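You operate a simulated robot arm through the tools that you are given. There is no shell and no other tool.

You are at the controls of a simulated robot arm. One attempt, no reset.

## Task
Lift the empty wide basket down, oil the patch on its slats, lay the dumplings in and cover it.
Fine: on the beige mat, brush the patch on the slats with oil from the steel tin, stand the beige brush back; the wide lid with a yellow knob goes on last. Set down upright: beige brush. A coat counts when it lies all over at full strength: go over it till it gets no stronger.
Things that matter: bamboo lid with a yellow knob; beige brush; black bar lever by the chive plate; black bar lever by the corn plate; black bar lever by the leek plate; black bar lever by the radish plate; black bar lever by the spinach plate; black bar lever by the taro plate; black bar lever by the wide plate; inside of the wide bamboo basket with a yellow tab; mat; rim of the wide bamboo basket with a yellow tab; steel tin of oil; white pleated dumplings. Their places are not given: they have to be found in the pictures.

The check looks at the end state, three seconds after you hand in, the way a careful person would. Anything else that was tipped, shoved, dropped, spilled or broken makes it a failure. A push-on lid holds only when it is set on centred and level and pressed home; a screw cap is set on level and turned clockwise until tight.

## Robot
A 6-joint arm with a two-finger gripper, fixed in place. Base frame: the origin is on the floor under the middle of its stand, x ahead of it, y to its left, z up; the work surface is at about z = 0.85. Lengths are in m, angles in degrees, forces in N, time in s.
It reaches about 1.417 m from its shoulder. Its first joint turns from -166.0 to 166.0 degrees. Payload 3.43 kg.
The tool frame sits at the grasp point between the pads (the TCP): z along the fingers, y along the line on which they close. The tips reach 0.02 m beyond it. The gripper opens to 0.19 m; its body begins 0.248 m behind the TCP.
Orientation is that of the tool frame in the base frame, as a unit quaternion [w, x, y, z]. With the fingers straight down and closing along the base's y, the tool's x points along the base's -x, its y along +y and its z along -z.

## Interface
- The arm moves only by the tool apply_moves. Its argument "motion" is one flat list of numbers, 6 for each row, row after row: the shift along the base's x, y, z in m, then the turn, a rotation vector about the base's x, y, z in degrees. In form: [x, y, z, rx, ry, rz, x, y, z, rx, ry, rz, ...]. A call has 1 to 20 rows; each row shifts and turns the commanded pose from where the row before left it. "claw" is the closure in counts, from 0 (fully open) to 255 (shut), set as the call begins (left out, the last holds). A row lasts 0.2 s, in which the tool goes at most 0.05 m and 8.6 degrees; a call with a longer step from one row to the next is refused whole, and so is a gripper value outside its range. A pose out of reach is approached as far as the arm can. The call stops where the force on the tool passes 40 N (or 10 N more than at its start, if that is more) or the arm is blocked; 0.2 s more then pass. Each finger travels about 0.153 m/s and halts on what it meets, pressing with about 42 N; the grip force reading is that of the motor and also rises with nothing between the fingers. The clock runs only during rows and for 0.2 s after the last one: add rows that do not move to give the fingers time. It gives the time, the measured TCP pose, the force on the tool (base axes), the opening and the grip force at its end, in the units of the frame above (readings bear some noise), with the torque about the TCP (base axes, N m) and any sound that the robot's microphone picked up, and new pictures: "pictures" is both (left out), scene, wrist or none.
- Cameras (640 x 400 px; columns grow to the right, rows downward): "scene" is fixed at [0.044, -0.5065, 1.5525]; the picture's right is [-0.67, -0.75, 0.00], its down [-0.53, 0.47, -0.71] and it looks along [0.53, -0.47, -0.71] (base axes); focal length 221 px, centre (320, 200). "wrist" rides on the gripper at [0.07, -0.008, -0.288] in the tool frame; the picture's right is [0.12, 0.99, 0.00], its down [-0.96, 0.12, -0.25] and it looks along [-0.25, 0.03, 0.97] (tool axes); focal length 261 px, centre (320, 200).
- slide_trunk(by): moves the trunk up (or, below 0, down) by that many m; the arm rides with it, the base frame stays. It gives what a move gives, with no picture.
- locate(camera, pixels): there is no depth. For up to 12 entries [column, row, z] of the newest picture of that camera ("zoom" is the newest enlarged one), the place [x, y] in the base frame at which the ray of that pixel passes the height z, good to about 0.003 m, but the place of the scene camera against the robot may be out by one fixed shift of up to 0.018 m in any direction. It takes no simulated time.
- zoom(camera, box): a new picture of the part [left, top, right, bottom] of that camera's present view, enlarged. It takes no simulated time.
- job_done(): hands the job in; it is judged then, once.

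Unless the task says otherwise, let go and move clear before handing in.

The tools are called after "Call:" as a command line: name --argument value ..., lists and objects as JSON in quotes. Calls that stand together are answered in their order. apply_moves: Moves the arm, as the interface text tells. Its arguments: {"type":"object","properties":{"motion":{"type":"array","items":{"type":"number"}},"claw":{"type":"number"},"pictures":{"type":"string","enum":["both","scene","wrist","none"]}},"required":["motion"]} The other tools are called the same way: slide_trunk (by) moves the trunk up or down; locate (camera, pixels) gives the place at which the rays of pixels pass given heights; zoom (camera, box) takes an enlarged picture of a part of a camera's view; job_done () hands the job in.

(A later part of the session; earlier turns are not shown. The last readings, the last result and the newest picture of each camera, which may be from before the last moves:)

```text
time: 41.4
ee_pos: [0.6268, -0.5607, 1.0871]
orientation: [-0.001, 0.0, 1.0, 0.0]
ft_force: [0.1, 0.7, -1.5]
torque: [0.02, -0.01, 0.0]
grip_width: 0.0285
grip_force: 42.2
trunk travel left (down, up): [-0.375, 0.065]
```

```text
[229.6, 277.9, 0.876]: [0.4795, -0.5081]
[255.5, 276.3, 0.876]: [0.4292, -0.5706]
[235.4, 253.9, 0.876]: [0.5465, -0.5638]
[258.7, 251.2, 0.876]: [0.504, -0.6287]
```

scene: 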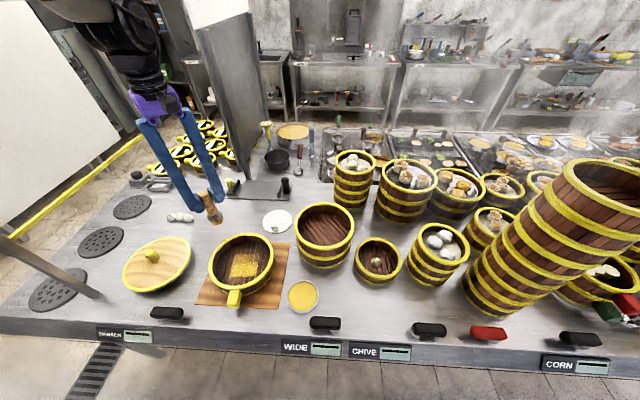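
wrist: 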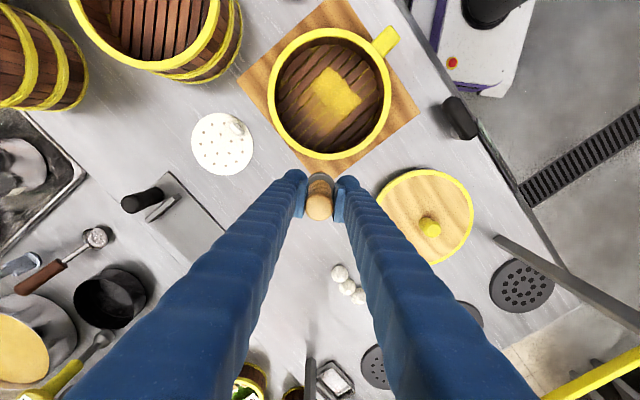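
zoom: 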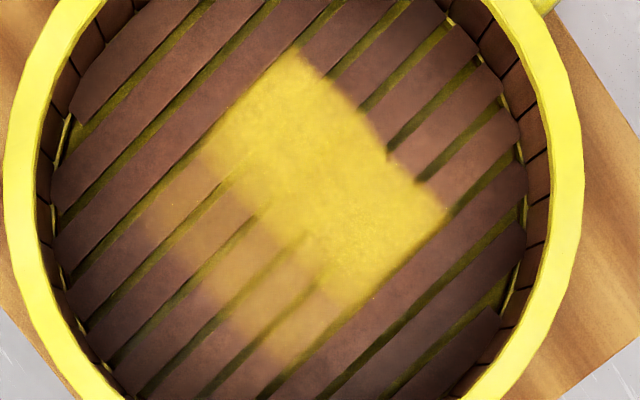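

The patch is roughly an 8 × 8 cm square centred on the basket, sides at 45°. I'll go to its far corner (u=-0.04, v=-0.03) and touch down gently.

Call:
apply_moves --motion '[-0.0324, -0.0128, 0, 0, 0, 0, -0.0324, -0.0128, 0, 0, 0, 0, -0.0324, -0.0128, 0, 0, 0, 0, -0.0325, -0.0126, 0, 0, 0, 0, 0, 0, -0.03, 0, 0, 0, 0, 0, -0.03, 0, 0, 0, 0, 0, -0.03, 0, 0, 0, 0, 0, -0.015, 0, 0, 0, 0, 0, -0.004, 0, 0, 0, 0, 0, 0, 0, 0, 0]' --pictures "none"

Call:
zoom --camera "scene" --box '[205, 225, 285, 295]'

```text
time: 43.6
ee_pos: [0.4985, -0.6133, 0.9784]
orientation: [-0.001, 0.0, 1.0, 0.0]
ft_force: [0.2, -0.9, -2.2]
torque: [0.03, 0.02, 0.04]
grip_width: 0.0283
grip_force: 42.3
trunk travel left (down, up): [-0.375, 0.065]
```

```text
5.71 times, centred on (245, 260) of scene
```

zoom: 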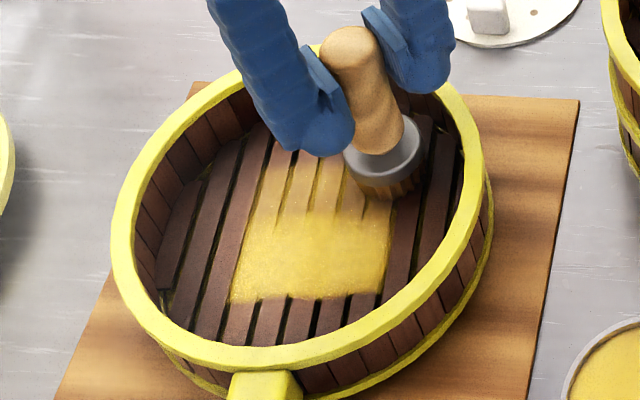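

No contact yet. I'll lower 1.5 mm and check.

Call:
apply_moves --motion '[0, 0, -0.0015, 0, 0, 0, 0, 0, 0, 0, 0, 0]' --pictures "none"

Call:
apply_moves --motion '[0, 0, -0.001, 0, 0, 0, 0, 0, 0, 0, 0, 0]' --pictures "none"

```text
time: 44.2
ee_pos: [0.4983, -0.6125, 0.9766]
orientation: [0.0, 0.0, 1.0, 0.001]
ft_force: [-1.0, 0.7, 8.4]
torque: [-0.06, 0.08, -0.03]
grip_width: 0.0286
grip_force: 42.2
trunk travel left (down, up): [-0.375, 0.065]
```

```text
time: 44.8
ee_pos: [0.498, -0.6129, 0.9761]
orientation: [0.001, 0.0, 1.0, -0.001]
ft_force: [-0.3, 3.6, 22.6]
torque: [-0.05, -0.18, 0.02]
grip_width: 0.0283
grip_force: 41.5
trunk travel left (down, up): [-0.375, 0.065]
```

Contact: about 10 N at command 0.9772 and 24 N at 1 mm deeper. I'll ease up 0.8 mm and stroke two lines along the slats.

Call:
apply_moves --motion '[0, 0, 0.0008, 0, 0, 0, -0.01, 0.01, 0, 0, 0, 0, -0.01, 0.01, 0, 0, 0, 0, -0.01, 0.01, 0, 0, 0, 0, -0.01, 0.01, 0, 0, 0, 0, -0.01, 0.01, 0, 0, 0, 0, -0.01, 0.01, 0, 0, 0, 0, 0.007, 0.007, 0, 0, 0, 0, 0.007, 0.007, 0, 0, 0, 0, 0.01, -0.01, 0, 0, 0, 0, 0.01, -0.01, 0, 0, 0, 0, 0.01, -0.01, 0, 0, 0, 0, 0.01, -0.01, 0, 0, 0, 0, 0.01, -0.01, 0, 0, 0, 0, 0.01, -0.01, 0, 0, 0, 0]' --pictures "none"

Call:
zoom --camera "scene" --box '[205, 225, 285, 295]'

```text
time: 48.0
ee_pos: [0.5122, -0.5994, 0.9766]
orientation: [-0.001, -0.001, 1.0, 0.001]
ft_force: [0.4, -0.4, -1.6]
torque: [-0.01, 0.06, 0.02]
grip_width: 0.0284
grip_force: 42.5
trunk travel left (down, up): [-0.375, 0.065]
```

```text
5.71 times, centred on (245, 260) of scene
```

zoom: 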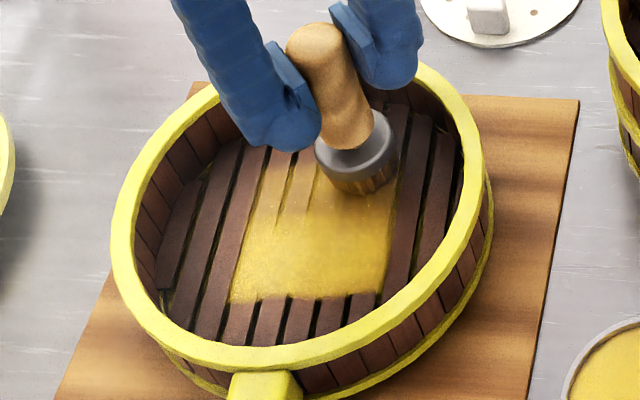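

The right part strengthened. The brush lost contact at the end, so I'll lower 1 mm at the next line and check force.

Call:
apply_moves --motion '[0.007, 0.007, 0, 0, 0, 0, 0.007, 0.007, 0, 0, 0, 0, 0, 0, -0.001, 0, 0, 0, 0, 0, 0, 0, 0, 0]' --pictures "none"

```text
time: 49.0
ee_pos: [0.5261, -0.5855, 0.977]
orientation: [0.0, 0.0, 1.0, 0.0]
ft_force: [0.8, -0.4, 1.0]
torque: [0.06, -0.07, -0.03]
grip_width: 0.0284
grip_force: 42.0
trunk travel left (down, up): [-0.375, 0.065]
```

Call:
apply_moves --motion '[0, 0, -0.0005, 0, 0, 0, -0.01, 0.01, 0, 0, 0, 0, -0.01, 0.01, 0, 0, 0, 0, -0.01, 0.01, 0, 0, 0, 0, -0.01, 0.01, 0, 0, 0, 0, -0.01, 0.01, 0, 0, 0, 0, -0.01, 0.01, 0, 0, 0, 0, 0.007, 0.007, 0, 0, 0, 0, 0.007, 0.007, 0, 0, 0, 0, 0.01, -0.01, 0, 0, 0, 0, 0.01, -0.01, 0, 0, 0, 0, 0.01, -0.01, 0, 0, 0, 0, 0.01, -0.01, 0, 0, 0, 0, 0.01, -0.01, 0, 0, 0, 0, 0.01, -0.01, 0, 0, 0, 0]' --pictures "none"

Call:
zoom --camera "scene" --box '[205, 225, 285, 295]'

```text
time: 50.9
ee_pos: [0.4727, -0.5184, 0.9761]
orientation: [0.0, 0.0, 1.0, -0.001]
ft_force: [-3.1, 0.8, 13.8]
torque: [0.39, 0.07, 0.03]
grip_width: 0.0284
grip_force: 42.0
trunk travel left (down, up): [-0.375, 0.065]
stopped in row 9: the force on the tool passed its limit at 40 N (the readings are from after the stop); the commanded pose is now the measured one
```

```text
5.71 times, centred on (245, 260) of scene
```

zoom: 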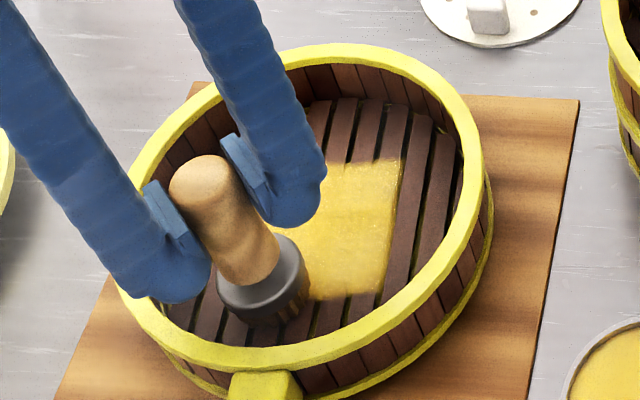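

Force passed 40 N at the tab end, where the slats sit slightly higher. I'll ease up 1.2 mm, finish the last line toward the far side, and look.

Call:
apply_moves --motion '[0, 0, 0.0014, 0, 0, 0, 0.005, 0.005, 0, 0, 0, 0, 0.005, 0.005, 0, 0, 0, 0, 0.01, -0.01, -0.0002, 0, 0, 0, 0.01, -0.01, -0.0002, 0, 0, 0, 0.01, -0.01, -0.0002, 0, 0, 0, 0.01, -0.01, -0.0002, 0, 0, 0, 0.01, -0.01, -0.0002, 0, 0, 0, 0.008, -0.008, -0.0002, 0, 0, 0, 0, 0, 0, 0, 0, 0]' --pictures "none"

Call:
zoom --camera "scene" --box '[205, 225, 285, 295]'

```text
time: 53.1
ee_pos: [0.5411, -0.5647, 0.9756]
orientation: [0.0, -0.001, 1.0, -0.001]
ft_force: [-1.9, 2.5, 7.8]
torque: [0.23, 0.0, 0.08]
grip_width: 0.0284
grip_force: 41.7
trunk travel left (down, up): [-0.375, 0.065]
```

```text
5.71 times, centred on (245, 260) of scene
```

zoom: 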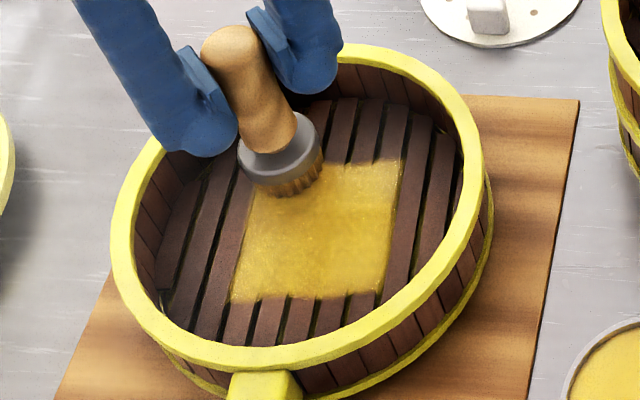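

The coat now covers the rectangle. I'll make another full set of strokes, following the slight slope of the slats.

Call:
apply_moves --motion '[-0.0085, -0.0085, 0, 0, 0, 0, -0.0085, -0.0085, 0, 0, 0, 0, -0.0095, 0.0095, 0.0002, 0, 0, 0, -0.0095, 0.0095, 0.0002, 0, 0, 0, -0.0095, 0.0095, 0.0002, 0, 0, 0, -0.0095, 0.0095, 0.0002, 0, 0, 0, -0.0095, 0.0095, 0.0002, 0, 0, 0, -0.0095, 0.0095, 0.0002, 0, 0, 0, -0.007, -0.007, 0, 0, 0, 0, -0.007, -0.007, 0, 0, 0, 0, 0.0095, -0.0095, -0.0002, 0, 0, 0, 0.0095, -0.0095, -0.0002, 0, 0, 0, 0.0095, -0.0095, -0.0002, 0, 0, 0, 0.0095, -0.0095, -0.0002, 0, 0, 0, 0.0095, -0.0095, -0.0002, 0, 0, 0, 0.0095, -0.0095, -0.0002, 0, 0, 0]' --pictures "none"

Call:
zoom --camera "scene" --box '[205, 225, 285, 295]'

```text
time: 56.5
ee_pos: [0.5094, -0.5955, 0.9747]
orientation: [0.0, 0.0, 1.0, -0.001]
ft_force: [-2.1, 1.2, 5.7]
torque: [0.19, 0.04, 0.04]
grip_width: 0.0284
grip_force: 42.0
trunk travel left (down, up): [-0.375, 0.065]
```

```text
5.71 times, centred on (245, 260) of scene
```

zoom: 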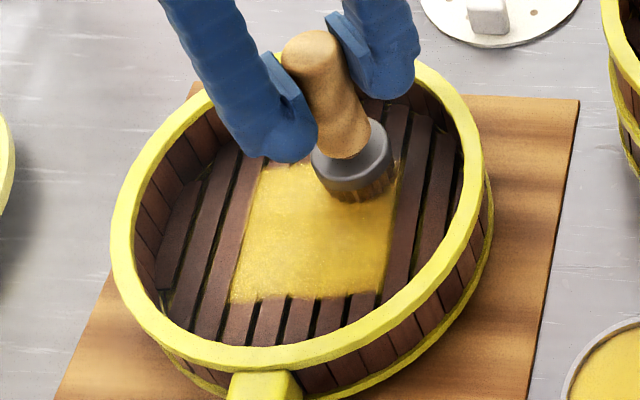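

Call:
apply_moves --motion '[-0.007, -0.007, 0, 0, 0, 0, -0.007, -0.007, 0, 0, 0, 0, -0.0095, 0.0095, 0.0002, 0, 0, 0, -0.0095, 0.0095, 0.0002, 0, 0, 0, -0.0095, 0.0095, 0.0002, 0, 0, 0, -0.0095, 0.0095, 0.0002, 0, 0, 0, -0.0095, 0.0095, 0.0002, 0, 0, 0, -0.0095, 0.0095, 0.0002, 0, 0, 0, 0.0085, 0.0085, 0, 0, 0, 0, 0.0085, 0.0085, 0, 0, 0, 0, 0.0085, 0.0085, 0, 0, 0, 0, 0.0085, 0.0085, 0, 0, 0, 0]' --pictures "none"

Call:
zoom --camera "scene" --box '[205, 225, 285, 295]'

```text
time: 59.1
ee_pos: [0.474, -0.5187, 0.9747]
orientation: [0.0, -0.001, 1.0, -0.001]
ft_force: [-0.5, -0.1, -1.8]
torque: [-0.03, 0.03, -0.01]
grip_width: 0.0281
grip_force: 42.3
trunk travel left (down, up): [-0.375, 0.065]
```

```text
5.71 times, centred on (245, 260) of scene
```

zoom: 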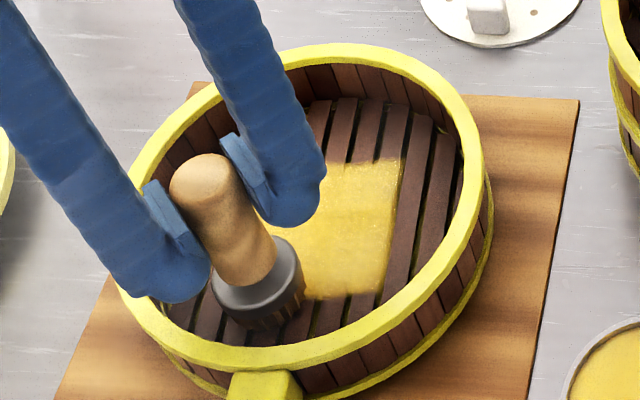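

The coat looks uniform from the scene. I'll lift and move past the basket for an unobstructed wrist view.

Call:
apply_moves --motion '[0, 0, 0.02, 0, 0, 0, 0.01, -0.01, 0.04, 0, 0, 0, 0.02, -0.01, 0.04, 0, 0, 0, 0.045, -0.01, 0.01, 0, 0, 0, 0.045, -0.01, 0, 0, 0, 0, 0.033, 0, 0, 0, 0, 0, 0, 0, 0, 0, 0, 0]' --pictures "both"

Call:
zoom --camera "wrist" --box '[290, 55, 380, 140]'

Call:
zoom --camera "scene" --box '[215, 235, 275, 285]'

```text
time: 60.7
ee_pos: [0.6268, -0.5586, 1.0863]
orientation: [0.001, 0.001, 1.0, -0.001]
ft_force: [-0.2, -0.4, -1.3]
torque: [-0.01, -0.07, -0.03]
grip_width: 0.0285
grip_force: 42.0
trunk travel left (down, up): [-0.375, 0.065]
```

scene: 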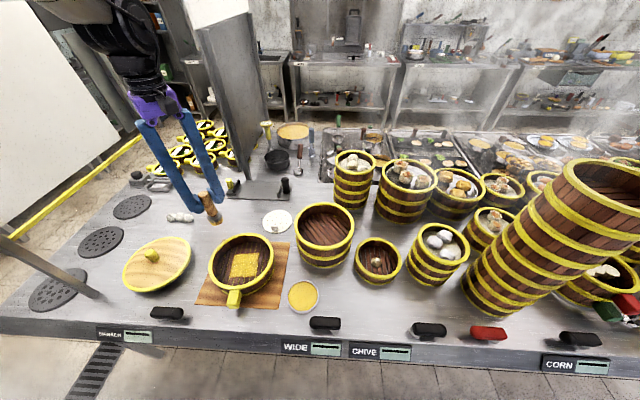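
wrist: 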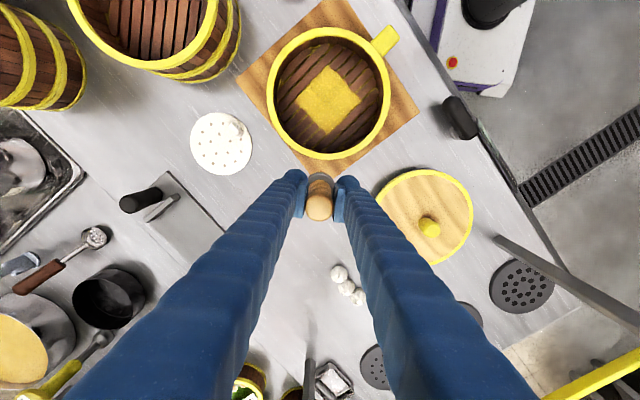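

```text
4.71 times, centred on (335, 98) of wrist
```

zoom: 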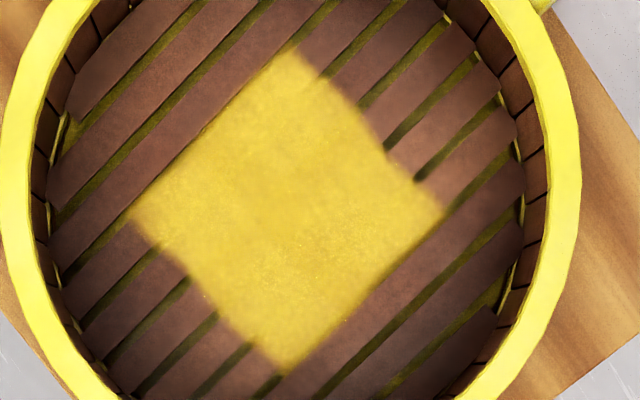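

```text
8.00 times, centred on (245, 260) of scene
```

zoom: 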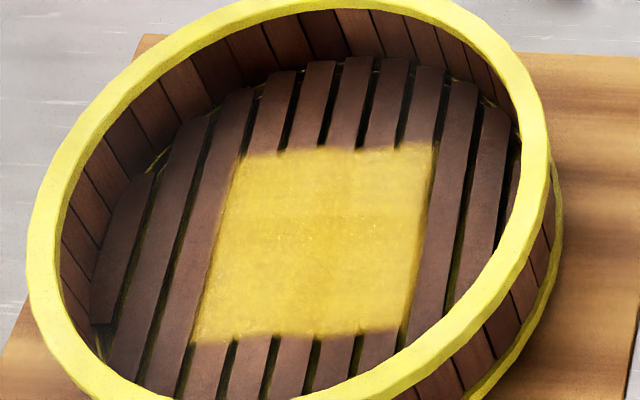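

The coat is a uniform square with soft edges. I'll check the bristles' load and compare tones more closely before another pass.

Call:
zoom --camera "scene" --box '[195, 185, 235, 230]'

Call:
zoom --camera "wrist" --box '[300, 65, 365, 135]'

```text
8.89 times, centred on (215, 208) of scene
```

zoom: 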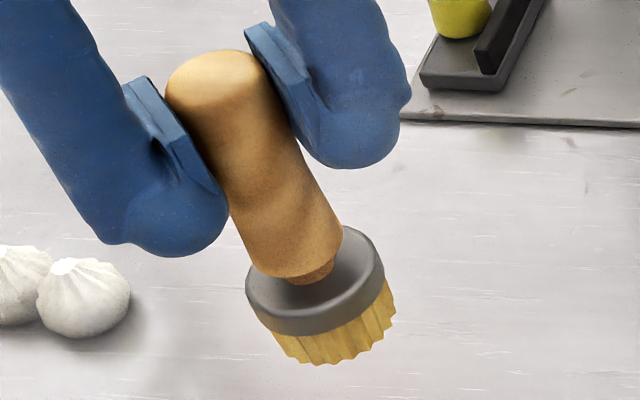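

```text
5.71 times, centred on (332, 100) of wrist
```

zoom: 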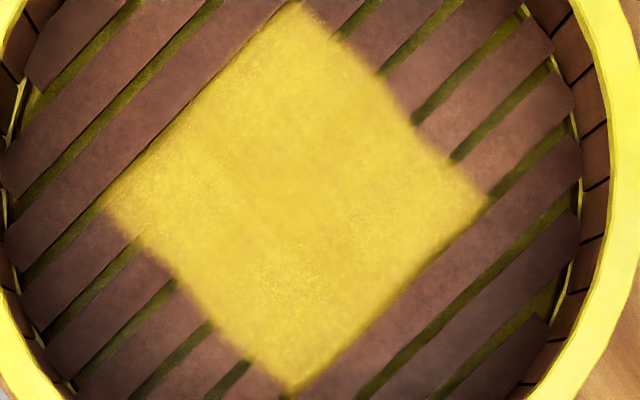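

Bristles are still loaded. I'll make one more complete pass to be sure it gets no stronger, starting at the far corner.

Call:
apply_moves --motion '[-0.0324, -0.0128, 0, 0, 0, 0, -0.0324, -0.0128, 0, 0, 0, 0, -0.0324, -0.0128, 0, 0, 0, 0, -0.0338, -0.0126, 0, 0, 0, 0, 0, 0, -0.03, 0, 0, 0, 0, 0, -0.03, 0, 0, 0, 0, 0, -0.03, 0, 0, 0, 0, 0, -0.015, 0, 0, 0, 0, 0, -0.006, 0, 0, 0, 0, 0, 0, 0, 0, 0]' --pictures "none"

Call:
apply_moves --motion '[0, 0, -0.001, 0, 0, 0, 0, 0, 0, 0, 0, 0]' --pictures "none"

```text
time: 62.9
ee_pos: [0.4947, -0.6098, 0.9768]
orientation: [0.0, 0.001, 1.0, 0.0]
ft_force: [0.0, 0.4, -2.7]
torque: [0.01, 0.01, 0.01]
grip_width: 0.0286
grip_force: 41.4
trunk travel left (down, up): [-0.375, 0.065]
```

```text
time: 63.5
ee_pos: [0.4951, -0.61, 0.9752]
orientation: [-0.001, 0.0, 1.0, 0.0]
ft_force: [0.5, -0.1, -0.9]
torque: [0.01, -0.04, 0.01]
grip_width: 0.0284
grip_force: 42.2
trunk travel left (down, up): [-0.375, 0.065]
```

Call:
apply_moves --motion '[0, 0, -0.001, 0, 0, 0, 0, 0, 0, 0, 0, 0]' --pictures "none"

```text
time: 64.1
ee_pos: [0.4938, -0.6108, 0.9753]
orientation: [0.0, 0.0, 1.0, -0.001]
ft_force: [-0.2, 3.5, 12.9]
torque: [0.2, -0.4, 0.07]
grip_width: 0.0285
grip_force: 42.1
trunk travel left (down, up): [-0.375, 0.065]
```

Contact at 13 N. Running the full serpentine now.

Call:
apply_moves --motion '[-0.0095, 0.0095, 0.0002, 0, 0, 0, -0.0095, 0.0095, 0.0002, 0, 0, 0, -0.0095, 0.0095, 0.0002, 0, 0, 0, -0.0095, 0.0095, 0.0002, 0, 0, 0, -0.0095, 0.0095, 0.0002, 0, 0, 0, -0.0095, 0.0095, 0, 0, 0, 0, 0.007, 0.007, 0, 0, 0, 0, 0.007, 0.007, 0, 0, 0, 0, 0.0095, -0.0095, -0.0002, 0, 0, 0, 0.0095, -0.0095, -0.0002, 0, 0, 0, 0.0095, -0.0095, -0.0002, 0, 0, 0, 0.0095, -0.0095, -0.0002, 0, 0, 0, 0.0095, -0.0095, -0.0002, 0, 0, 0, 0.0095, -0.0095, 0, 0, 0, 0]' --pictures "none"

```text
time: 67.1
ee_pos: [0.5089, -0.5991, 0.9735]
orientation: [0.0, 0.0, 1.0, -0.002]
ft_force: [-5.8, 4.9, 24.9]
torque: [0.11, 0.33, -0.04]
grip_width: 0.0284
grip_force: 41.7
trunk travel left (down, up): [-0.375, 0.065]
```

Call:
apply_moves --motion '[0.007, 0.007, 0.0008, 0, 0, 0, 0.007, 0.007, 0, 0, 0, 0, -0.0095, 0.0095, 0.0002, 0, 0, 0, -0.0095, 0.0095, 0.0002, 0, 0, 0, -0.0095, 0.0095, 0.0002, 0, 0, 0, -0.0095, 0.0095, 0.0002, 0, 0, 0, -0.0095, 0.0095, 0.0002, 0, 0, 0, -0.0095, 0.0095, 0, 0, 0, 0, 0.007, 0.007, 0, 0, 0, 0, 0.007, 0.007, 0, 0, 0, 0, 0.0095, -0.0095, -0.0002, 0, 0, 0, 0.0095, -0.0095, -0.0002, 0, 0, 0, 0.0095, -0.0095, -0.0002, 0, 0, 0, 0.0095, -0.0095, -0.0002, 0, 0, 0, 0.0095, -0.0095, -0.0002, 0, 0, 0, 0.0095, -0.0095, 0, 0, 0, 0]' --pictures "none"

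Call:
zoom --camera "scene" --box '[205, 225, 285, 295]'

```text
time: 70.5
ee_pos: [0.5371, -0.5695, 0.9746]
orientation: [0.0, 0.001, 1.0, -0.001]
ft_force: [-0.8, 1.8, 4.6]
torque: [0.13, -0.02, 0.07]
grip_width: 0.0283
grip_force: 42.0
trunk travel left (down, up): [-0.375, 0.065]
```

```text
5.71 times, centred on (245, 260) of scene
```

zoom: 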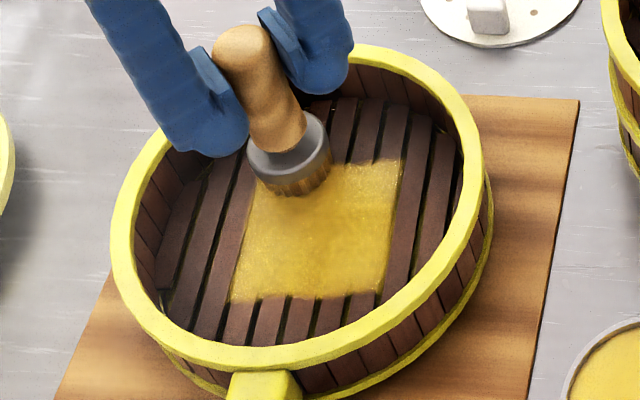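

Lifting to compare with the previous view.

Call:
apply_moves --motion '[-0.007, -0.007, 0, 0, 0, 0, -0.0085, -0.0085, 0, 0, 0, 0, -0.0085, -0.0085, 0, 0, 0, 0, -0.0085, -0.0085, 0, 0, 0, 0, -0.0085, -0.0085, 0, 0, 0, 0, 0, 0, 0.03, 0, 0, 0, 0, 0, 0.04, 0, 0, 0, 0.03, 0.01, 0.04, 0, 0, 0, 0.035, 0.01, 0, 0, 0, 0, 0.035, 0.01, 0, 0, 0, 0, 0.032, 0.016, 0, 0, 0, 0, 0, 0, 0, 0, 0, 0]' --pictures "none"

Call:
zoom --camera "wrist" --box '[290, 55, 380, 140]'

Call:
zoom --camera "scene" --box '[215, 235, 275, 285]'

```text
refused: row 8 steps farther than a row can; nothing moved
```

```text
4.71 times, centred on (335, 98) of wrist
```

zoom: 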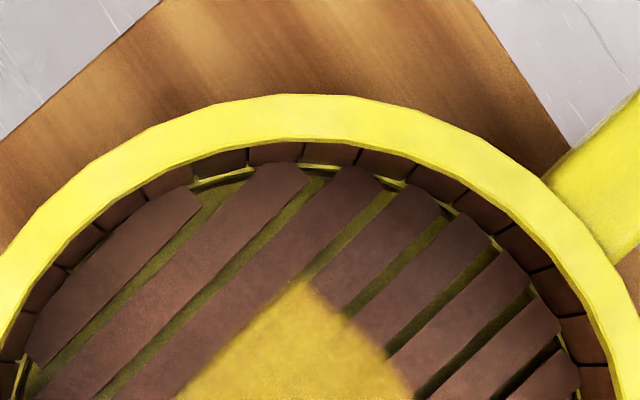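

```text
8.00 times, centred on (245, 260) of scene
```

zoom: 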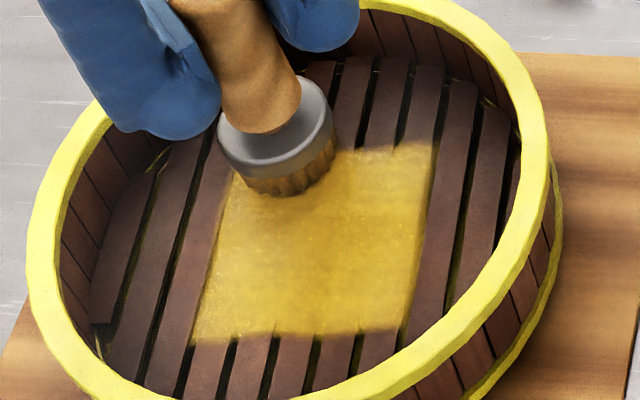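

That call was refused for one long row; I'll resend with shorter steps.

Call:
apply_moves --motion '[-0.007, -0.007, 0, 0, 0, 0, -0.0085, -0.0085, 0, 0, 0, 0, -0.0085, -0.0085, 0, 0, 0, 0, -0.0085, -0.0085, 0, 0, 0, 0, -0.0085, -0.0085, 0, 0, 0, 0, 0, 0, 0.03, 0, 0, 0, 0, 0, 0.04, 0, 0, 0, 0.02, 0.01, 0.04, 0, 0, 0, 0.04, 0.01, 0, 0, 0, 0, 0.04, 0.01, 0, 0, 0, 0, 0.032, 0.016, 0, 0, 0, 0, 0, 0, 0, 0, 0, 0]' --pictures "none"

Call:
zoom --camera "wrist" --box '[290, 55, 380, 140]'

Call:
zoom --camera "scene" --box '[215, 235, 275, 285]'

```text
time: 73.1
ee_pos: [0.6278, -0.5647, 1.0833]
orientation: [0.0, -0.001, 1.0, 0.0]
ft_force: [0.1, -0.5, -1.8]
torque: [0.09, -0.06, -0.05]
grip_width: 0.0286
grip_force: 41.8
trunk travel left (down, up): [-0.375, 0.065]
```

```text
4.71 times, centred on (335, 98) of wrist
```

zoom: 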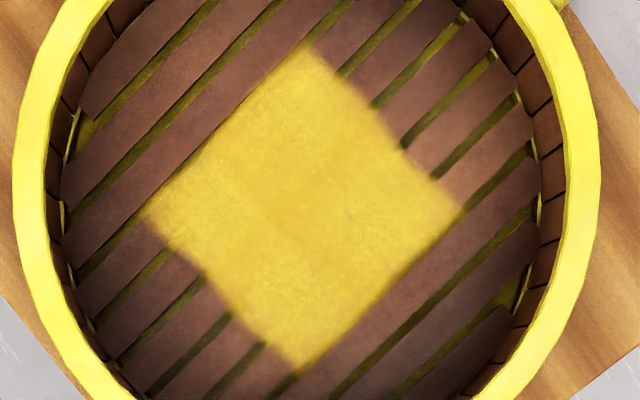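

```text
8.00 times, centred on (245, 260) of scene
```

zoom: 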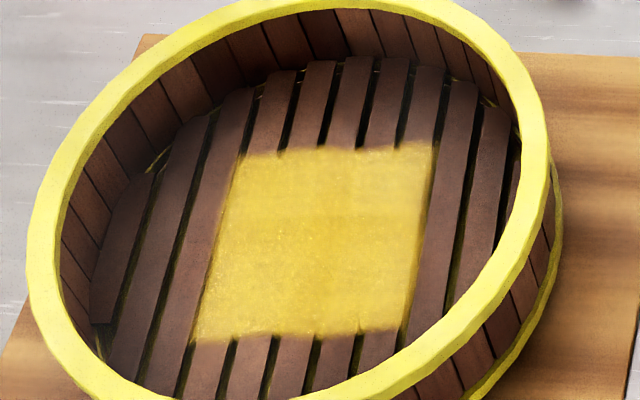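

The coat is unchanged from the previous view, so it has saturated. Now I'll return the brush toward its original spot (0.1415, -0.780).

Call:
apply_moves --motion '[0, 0, 0.02, 0, 0, 0, -0.0405, -0.018, 0, 0, 0, 0, -0.0405, -0.018, 0, 0, 0, 0, -0.0405, -0.018, 0, 0, 0, 0, -0.0405, -0.018, 0, 0, 0, 0, -0.0405, -0.018, 0, 0, 0, 0, -0.0405, -0.018, 0, 0, 0, 0, -0.0405, -0.018, 0, 0, 0, 0, -0.0405, -0.018, 0, 0, 0, 0, -0.0405, -0.018, 0, 0, 0, 0, -0.0405, -0.018, 0, 0, 0, 0, -0.0405, -0.018, 0, 0, 0, 0, -0.0405, -0.018, 0, 0, 0, 0, 0, 0, -0.04, 0, 0, 0, 0, 0, -0.04, 0, 0, 0, 0, 0, 0, 0, 0, 0]' --pictures "both"

Call:
zoom --camera "wrist" --box '[260, 130, 380, 230]'

Call:
zoom --camera "scene" --box '[345, 245, 405, 320]'

```text
time: 76.5
ee_pos: [0.1426, -0.7795, 1.0219]
orientation: [0.0, -0.001, 1.0, 0.0]
ft_force: [0.3, -0.1, -1.7]
torque: [0.01, 0.03, 0.04]
grip_width: 0.0285
grip_force: 41.9
trunk travel left (down, up): [-0.375, 0.065]
```

scene: 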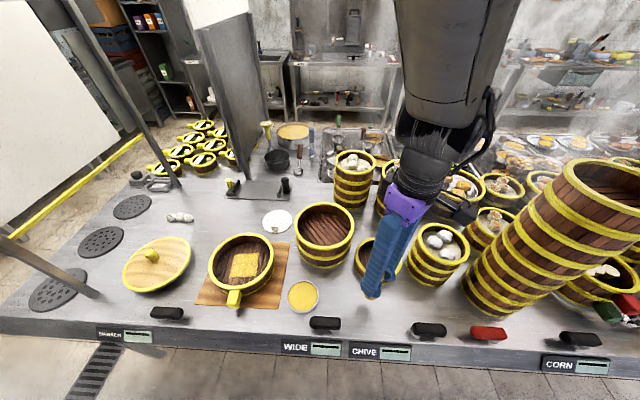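
wrist: 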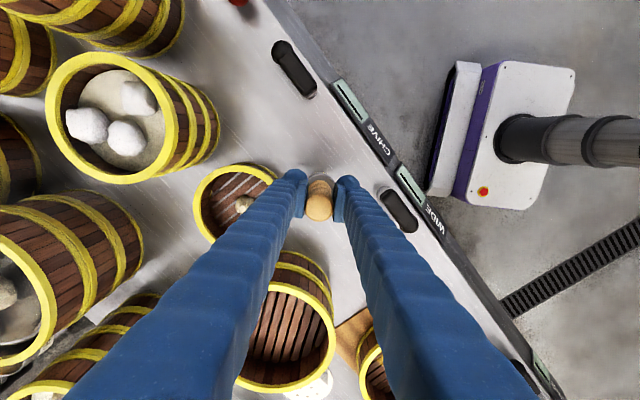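

```text
4.00 times, centred on (320, 180) of wrist
```

zoom: 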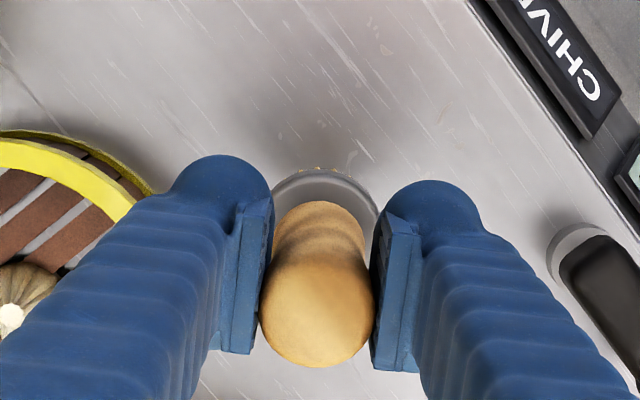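

```text
5.33 times, centred on (375, 282) of scene
```

zoom: 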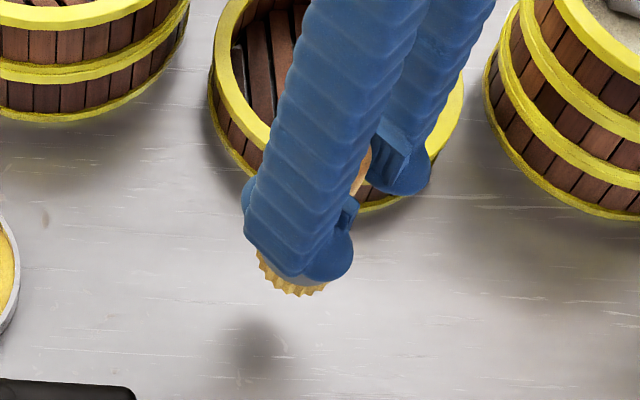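

Brush still upright. I'll lower over the original spot and then feel for the counter in fine steps.

Call:
apply_moves --motion '[-0.001, -0.0005, -0.025, 0, 0, 0, 0, 0, -0.025, 0, 0, 0, 0, 0, -0.01, 0, 0, 0, 0, 0, 0, 0, 0, 0]' --pictures "none"

Call:
apply_moves --motion '[0, 0, -0.003, 0, 0, 0, 0, 0, 0, 0, 0, 0]' --pictures "none"

Call:
apply_moves --motion '[0, 0, -0.003, 0, 0, 0, 0, 0, 0, 0, 0, 0]' --pictures "none"

```text
time: 77.5
ee_pos: [0.1409, -0.7825, 0.9624]
orientation: [0.0, 0.0, 1.0, -0.001]
ft_force: [0.3, 0.7, -1.0]
torque: [0.03, 0.03, -0.01]
grip_width: 0.0282
grip_force: 42.2
trunk travel left (down, up): [-0.375, 0.065]
```

```text
time: 78.1
ee_pos: [0.1414, -0.7806, 0.9612]
orientation: [0.0, 0.0, 1.0, 0.001]
ft_force: [-0.1, -0.2, -1.9]
torque: [0.04, 0.06, 0.01]
grip_width: 0.0287
grip_force: 42.3
trunk travel left (down, up): [-0.375, 0.065]
```

```text
time: 78.7
ee_pos: [0.1404, -0.7804, 0.9596]
orientation: [0.0, 0.0, 1.0, 0.0]
ft_force: [-0.4, 0.4, -1.0]
torque: [-0.02, -0.01, 0.03]
grip_width: 0.0284
grip_force: 42.5
trunk travel left (down, up): [-0.375, 0.065]
```

Call:
apply_moves --motion '[0, 0, -0.003, 0, 0, 0, 0, 0, 0, 0, 0, 0]' --pictures "none"

Call:
apply_moves --motion '[0, 0, -0.002, 0, 0, 0, 0, 0, 0, 0, 0, 0]' --pictures "none"

```text
time: 79.3
ee_pos: [0.1417, -0.7812, 0.9568]
orientation: [-0.001, 0.0, 1.0, 0.0]
ft_force: [-0.5, -0.5, -2.6]
torque: [0.02, 0.02, 0.0]
grip_width: 0.0281
grip_force: 42.6
trunk travel left (down, up): [-0.375, 0.065]
```

```text
time: 79.9
ee_pos: [0.1402, -0.7801, 0.9531]
orientation: [0.0, 0.0, 1.0, 0.0]
ft_force: [0.4, 0.6, -0.6]
torque: [-0.01, 0.0, -0.01]
grip_width: 0.0285
grip_force: 42.2
trunk travel left (down, up): [-0.375, 0.065]
```

Call:
apply_moves --motion '[0, 0, -0.001, 0, 0, 0, 0, 0, 0, 0, 0, 0]' --pictures "none"

Call:
apply_moves --motion '[0, 0, -0.001, 0, 0, 0, 0, 0, 0, 0, 0, 0]' --pictures "none"

```text
time: 80.5
ee_pos: [0.1414, -0.7792, 0.9529]
orientation: [-0.001, 0.0, 1.0, -0.001]
ft_force: [1.0, 0.2, 1.1]
torque: [-0.01, -0.11, -0.04]
grip_width: 0.0283
grip_force: 41.9
trunk travel left (down, up): [-0.375, 0.065]
```

```text
time: 81.1
ee_pos: [0.1389, -0.7804, 0.9515]
orientation: [-0.001, 0.0, 1.0, -0.001]
ft_force: [-2.0, 2.0, 12.5]
torque: [0.09, -0.11, 0.01]
grip_width: 0.0286
grip_force: 42.5
trunk travel left (down, up): [-0.375, 0.065]
```

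Counter contact felt (12.5 N). I'll ease up slightly, then open the fingers a little.

Call:
apply_moves --motion '[0, 0, 0.0007, 0, 0, 0, 0, 0, 0, 0, 0, 0]' --pictures "none"

Call:
apply_moves --motion '[0, 0, 0, 0, 0, 0, 0, 0, 0, 0, 0, 0]' --claw 165 --pictures "none"

Call:
zoom --camera "wrist" --box '[260, 130, 380, 230]'

Call:
zoom --camera "scene" --box '[345, 250, 405, 325]'

```text
time: 81.7
ee_pos: [0.141, -0.7794, 0.9521]
orientation: [0.001, 0.0, 1.0, 0.0]
ft_force: [-2.3, -0.3, 4.3]
torque: [-0.14, 0.09, 0.01]
grip_width: 0.0282
grip_force: 41.8
trunk travel left (down, up): [-0.375, 0.065]
```

```text
time: 82.3
ee_pos: [0.1409, -0.7796, 0.9531]
orientation: [0.0, 0.0, 1.0, 0.0]
ft_force: [0.2, 0.4, -0.6]
torque: [-0.01, 0.04, 0.0]
grip_width: 0.0671
grip_force: 0.0
trunk travel left (down, up): [-0.375, 0.065]
```

```text
4.00 times, centred on (320, 180) of wrist
```

zoom: 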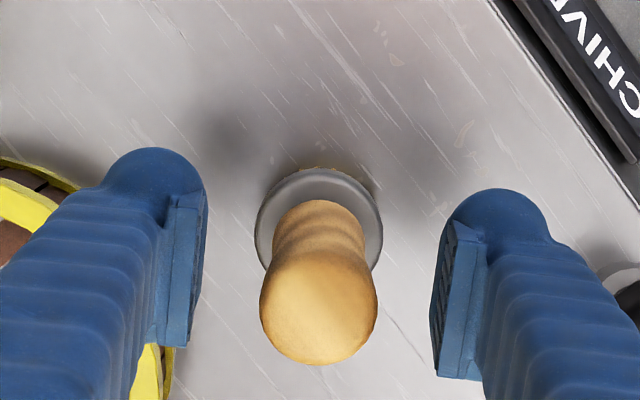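

```text
5.33 times, centred on (375, 288) of scene
```

zoom: 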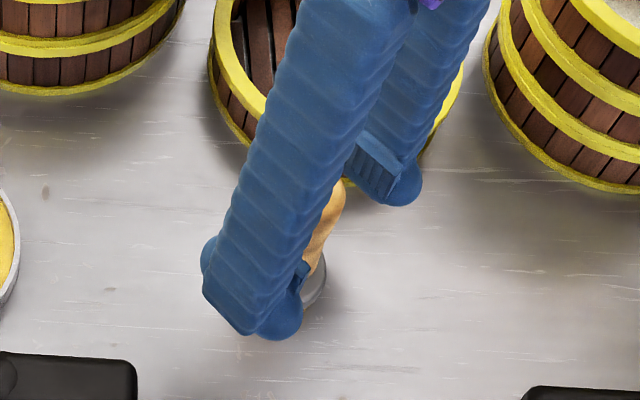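

The brush stands upright and is released. I'll rise clear, and check where the hood posts stand near the dumplings.

Call:
apply_moves --motion '[0, 0, 0.02, 0, 0, 0, 0, 0, 0.04, 0, 0, 0, 0, 0, 0.045, 0, 0, 0, 0, 0, 0.045, 0, 0, 0, 0, 0, 0.03, 0, 0, 0, 0.03, 0.012, 0, 0, 0, 0, 0.044, 0.0187, 0, 0, 0, 0, 0.044, 0.0187, 0, 0, 0, 0, 0.044, 0.0187, 0, 0, 0, 0, 0.044, 0.0187, 0, 0, 0, 0, 0.044, 0.0187, 0, 0, 0, 0, 0, 0, 0, 0, 0, 0]' --claw 130 --pictures "both"

Call:
locate --camera "scene" --pixels '[[180, 186, 0.85], [97, 296, 0.85], [255, 178, 0.85], [180, 217, 0.865], [170, 217, 0.865], [190, 217, 0.865], [157, 264, 0.87], [152, 255, 0.92]]'

Call:
zoom --camera "scene" --box '[345, 250, 405, 325]'

Call:
zoom --camera "scene" --box '[120, 170, 240, 270]'

```text
time: 84.9
ee_pos: [0.3901, -0.6754, 1.1337]
orientation: [0.001, 0.0, 1.0, 0.0]
ft_force: [0.0, -0.6, -0.8]
torque: [0.01, -0.08, 0.02]
grip_width: 0.0928
grip_force: 0.1
trunk travel left (down, up): [-0.375, 0.065]
```

scene: 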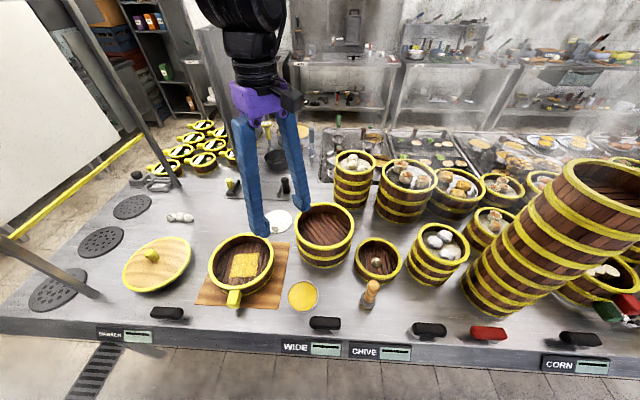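
wrist: 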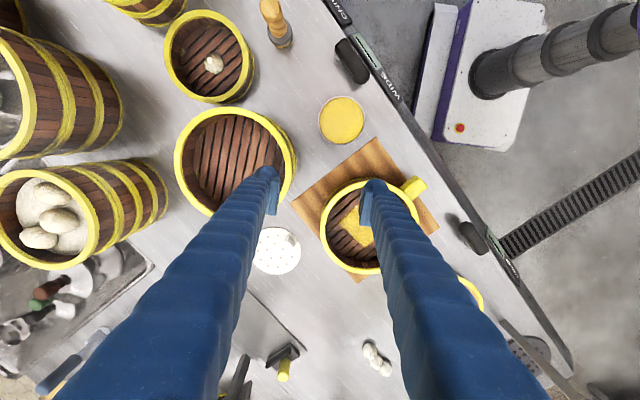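

```text
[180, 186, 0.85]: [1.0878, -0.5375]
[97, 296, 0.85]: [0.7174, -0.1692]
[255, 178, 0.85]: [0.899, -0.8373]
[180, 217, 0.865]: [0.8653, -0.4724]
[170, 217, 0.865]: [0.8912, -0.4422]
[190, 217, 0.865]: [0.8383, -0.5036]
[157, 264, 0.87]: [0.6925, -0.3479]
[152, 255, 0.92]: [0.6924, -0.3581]
```

```text
5.33 times, centred on (375, 288) of scene
```

zoom: 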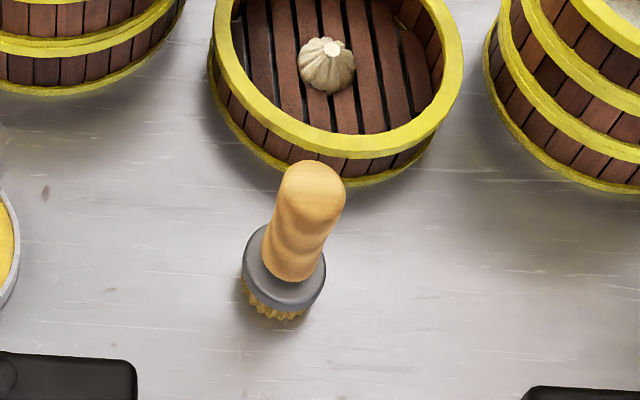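

```text
4.00 times, centred on (180, 220) of scene
```

zoom: 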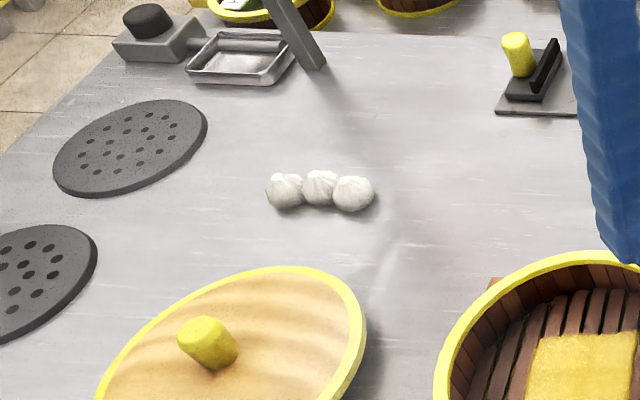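

The brush stands well and the patch stays. The dumplings lie in a row near (0.865, -0.472); posts stand at about (1.09, -0.54) and (0.72, -0.17), which I'll keep clear of. Moving above the dumplings.

Call:
apply_moves --motion '[0.0432, 0.0185, 0, 0, 0, 0, 0.0432, 0.0185, 0, 0, 0, 0, 0.0432, 0.0185, 0, 0, 0, 0, 0.0432, 0.0185, 0, 0, 0, 0, 0.0432, 0.0185, 0, 0, 0, 0, 0.0432, 0.0185, 0, 0, 0, 0, 0.0432, 0.0185, 0, 0, 0, 0, 0.0432, 0.0185, 0, 0, 0, 0, 0.0432, 0.0185, 0, 0, 0, 0, 0.0432, 0.0185, 0, 0, 0, 0, 0.035, 0.015, 0, 0, 0, 0, 0, 0, 0, 0, 0, 0]' --pictures "both"

Call:
zoom --camera "wrist" --box '[250, 130, 390, 250]'

```text
time: 87.5
ee_pos: [0.8605, -0.475, 1.1298]
orientation: [0.0, 0.0, 1.0, -0.001]
ft_force: [-0.3, -0.3, 0.6]
torque: [0.03, -0.05, 0.02]
grip_width: 0.093
grip_force: 0.1
trunk travel left (down, up): [-0.375, 0.065]
```

scene: 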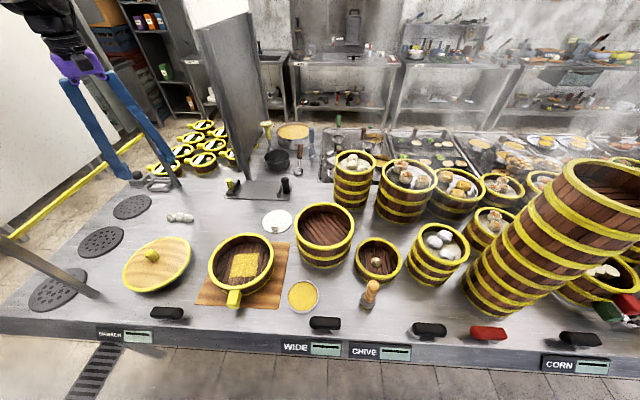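
wrist: 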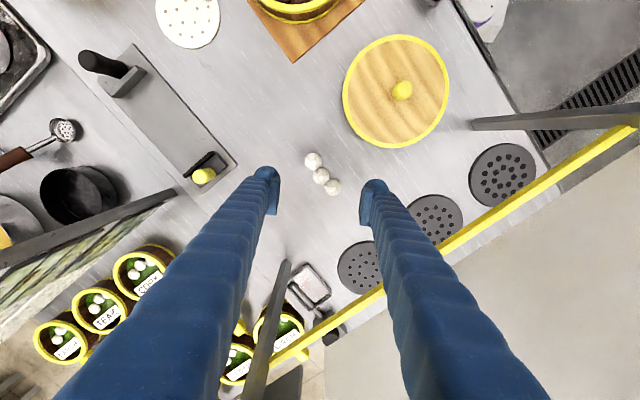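

```text
3.33 times, centred on (320, 190) of wrist
```

zoom: 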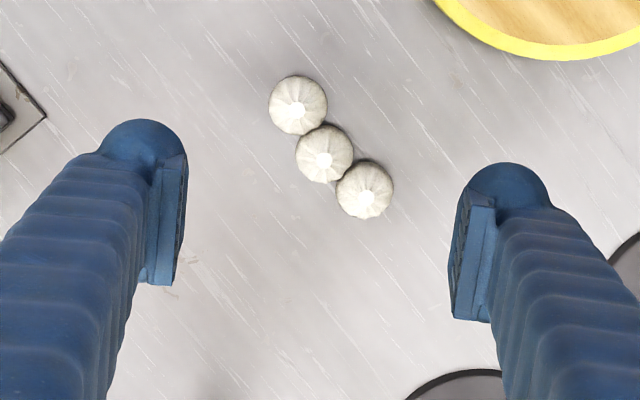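

Three touching dumplings at wrist zoom (298,105), (324,153), (365,190). Locating each.

Call:
locate --camera "wrist" --pixels '[[313.4, 161.5, 0.87], [321.2, 175.9, 0.87], [333.5, 187, 0.87], [404, 91, 0.9], [402, 91, 0.88], [344, 91, 0.87], [448, 91, 0.87], [396, 35, 0.87], [396, 147, 0.87]]'

Call:
zoom --camera "wrist" --box '[300, 150, 345, 200]'

Call:
zoom --camera "scene" --box '[160, 205, 200, 230]'

```text
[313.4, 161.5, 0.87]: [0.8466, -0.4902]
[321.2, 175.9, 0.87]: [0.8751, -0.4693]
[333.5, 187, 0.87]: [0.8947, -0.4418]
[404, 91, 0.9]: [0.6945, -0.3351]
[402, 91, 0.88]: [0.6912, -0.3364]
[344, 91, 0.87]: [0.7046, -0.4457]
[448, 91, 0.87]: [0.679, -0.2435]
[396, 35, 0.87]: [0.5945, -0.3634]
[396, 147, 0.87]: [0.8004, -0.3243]
```

```text
8.00 times, centred on (322, 175) of wrist
```

zoom: 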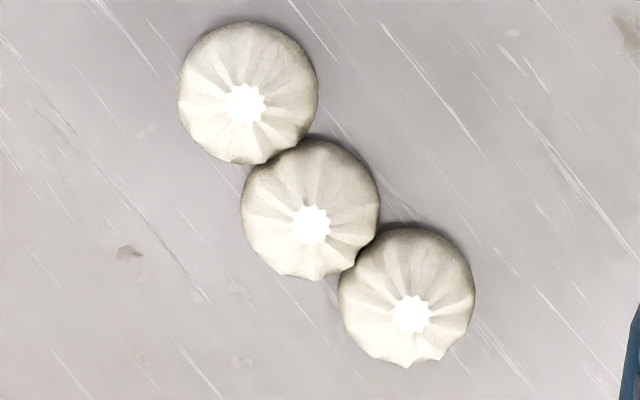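

```text
16.00 times, centred on (180, 218) of scene
```

zoom: 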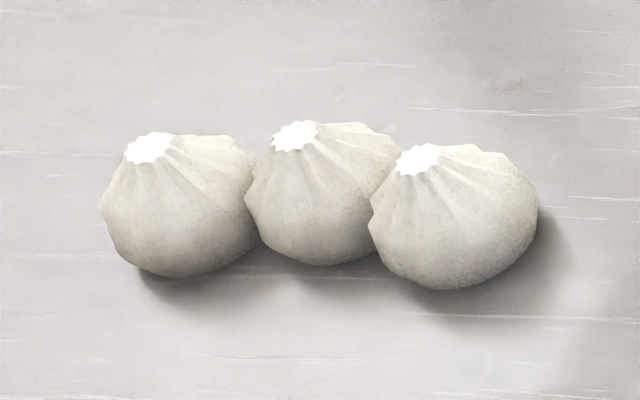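

They sit touching along a 45° line, ~35 mm apart. I'll turn the gripper +45° so it closes across the row, centre over the middle one, and lower for a closer look.

Call:
apply_moves --motion '[0.0024, 0.001, -0.01, 0, 0, 7.5, 0.0024, 0.001, -0.02, 0, 0, 7.5, 0.0024, 0.001, -0.02, 0, 0, 7.5, 0.0024, 0.001, -0.02, 0, 0, 7.5, 0.0025, 0.001, -0.03, 0, 0, 7.5, 0.0025, 0.001, -0.03, 0, 0, 7.5, 0, 0, 0, 0, 0, 0]' --claw 150 --pictures "both"

Call:
zoom --camera "wrist" --box '[260, 130, 380, 240]'

```text
time: 89.1
ee_pos: [0.8715, -0.4674, 0.9997]
orientation: [0.001, -0.384, 0.923, 0.0]
ft_force: [0.2, -1.3, 0.0]
torque: [-0.01, -0.02, 0.02]
grip_width: 0.0782
grip_force: 0.0
trunk travel left (down, up): [-0.375, 0.065]
```

scene: 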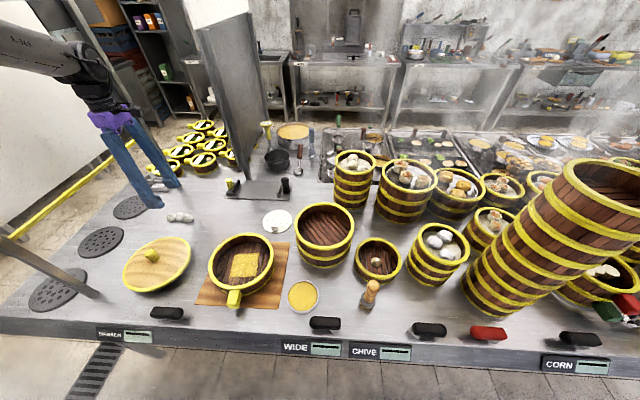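
wrist: 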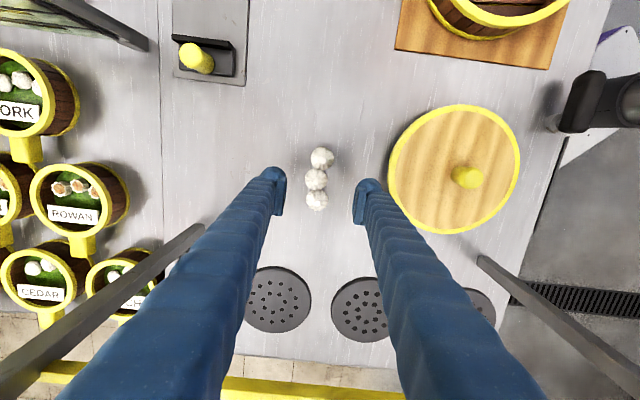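

```text
3.64 times, centred on (320, 185) of wrist
```

zoom: 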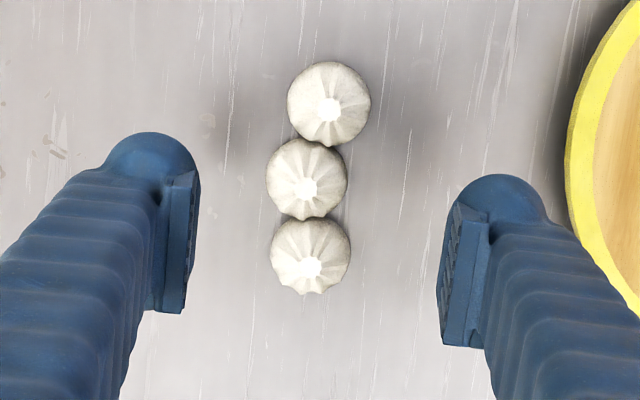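

Call:
locate --camera "wrist" --pixels '[[316.2, 181.7, 0.868], [322.5, 160.3, 0.868], [317.5, 203.4, 0.868], [320, 190, 0.868], [320, 185, 0.868]]'

```text
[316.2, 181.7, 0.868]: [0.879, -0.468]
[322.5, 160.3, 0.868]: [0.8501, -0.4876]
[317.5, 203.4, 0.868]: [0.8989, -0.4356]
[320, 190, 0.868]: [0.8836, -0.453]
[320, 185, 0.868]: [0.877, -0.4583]
```

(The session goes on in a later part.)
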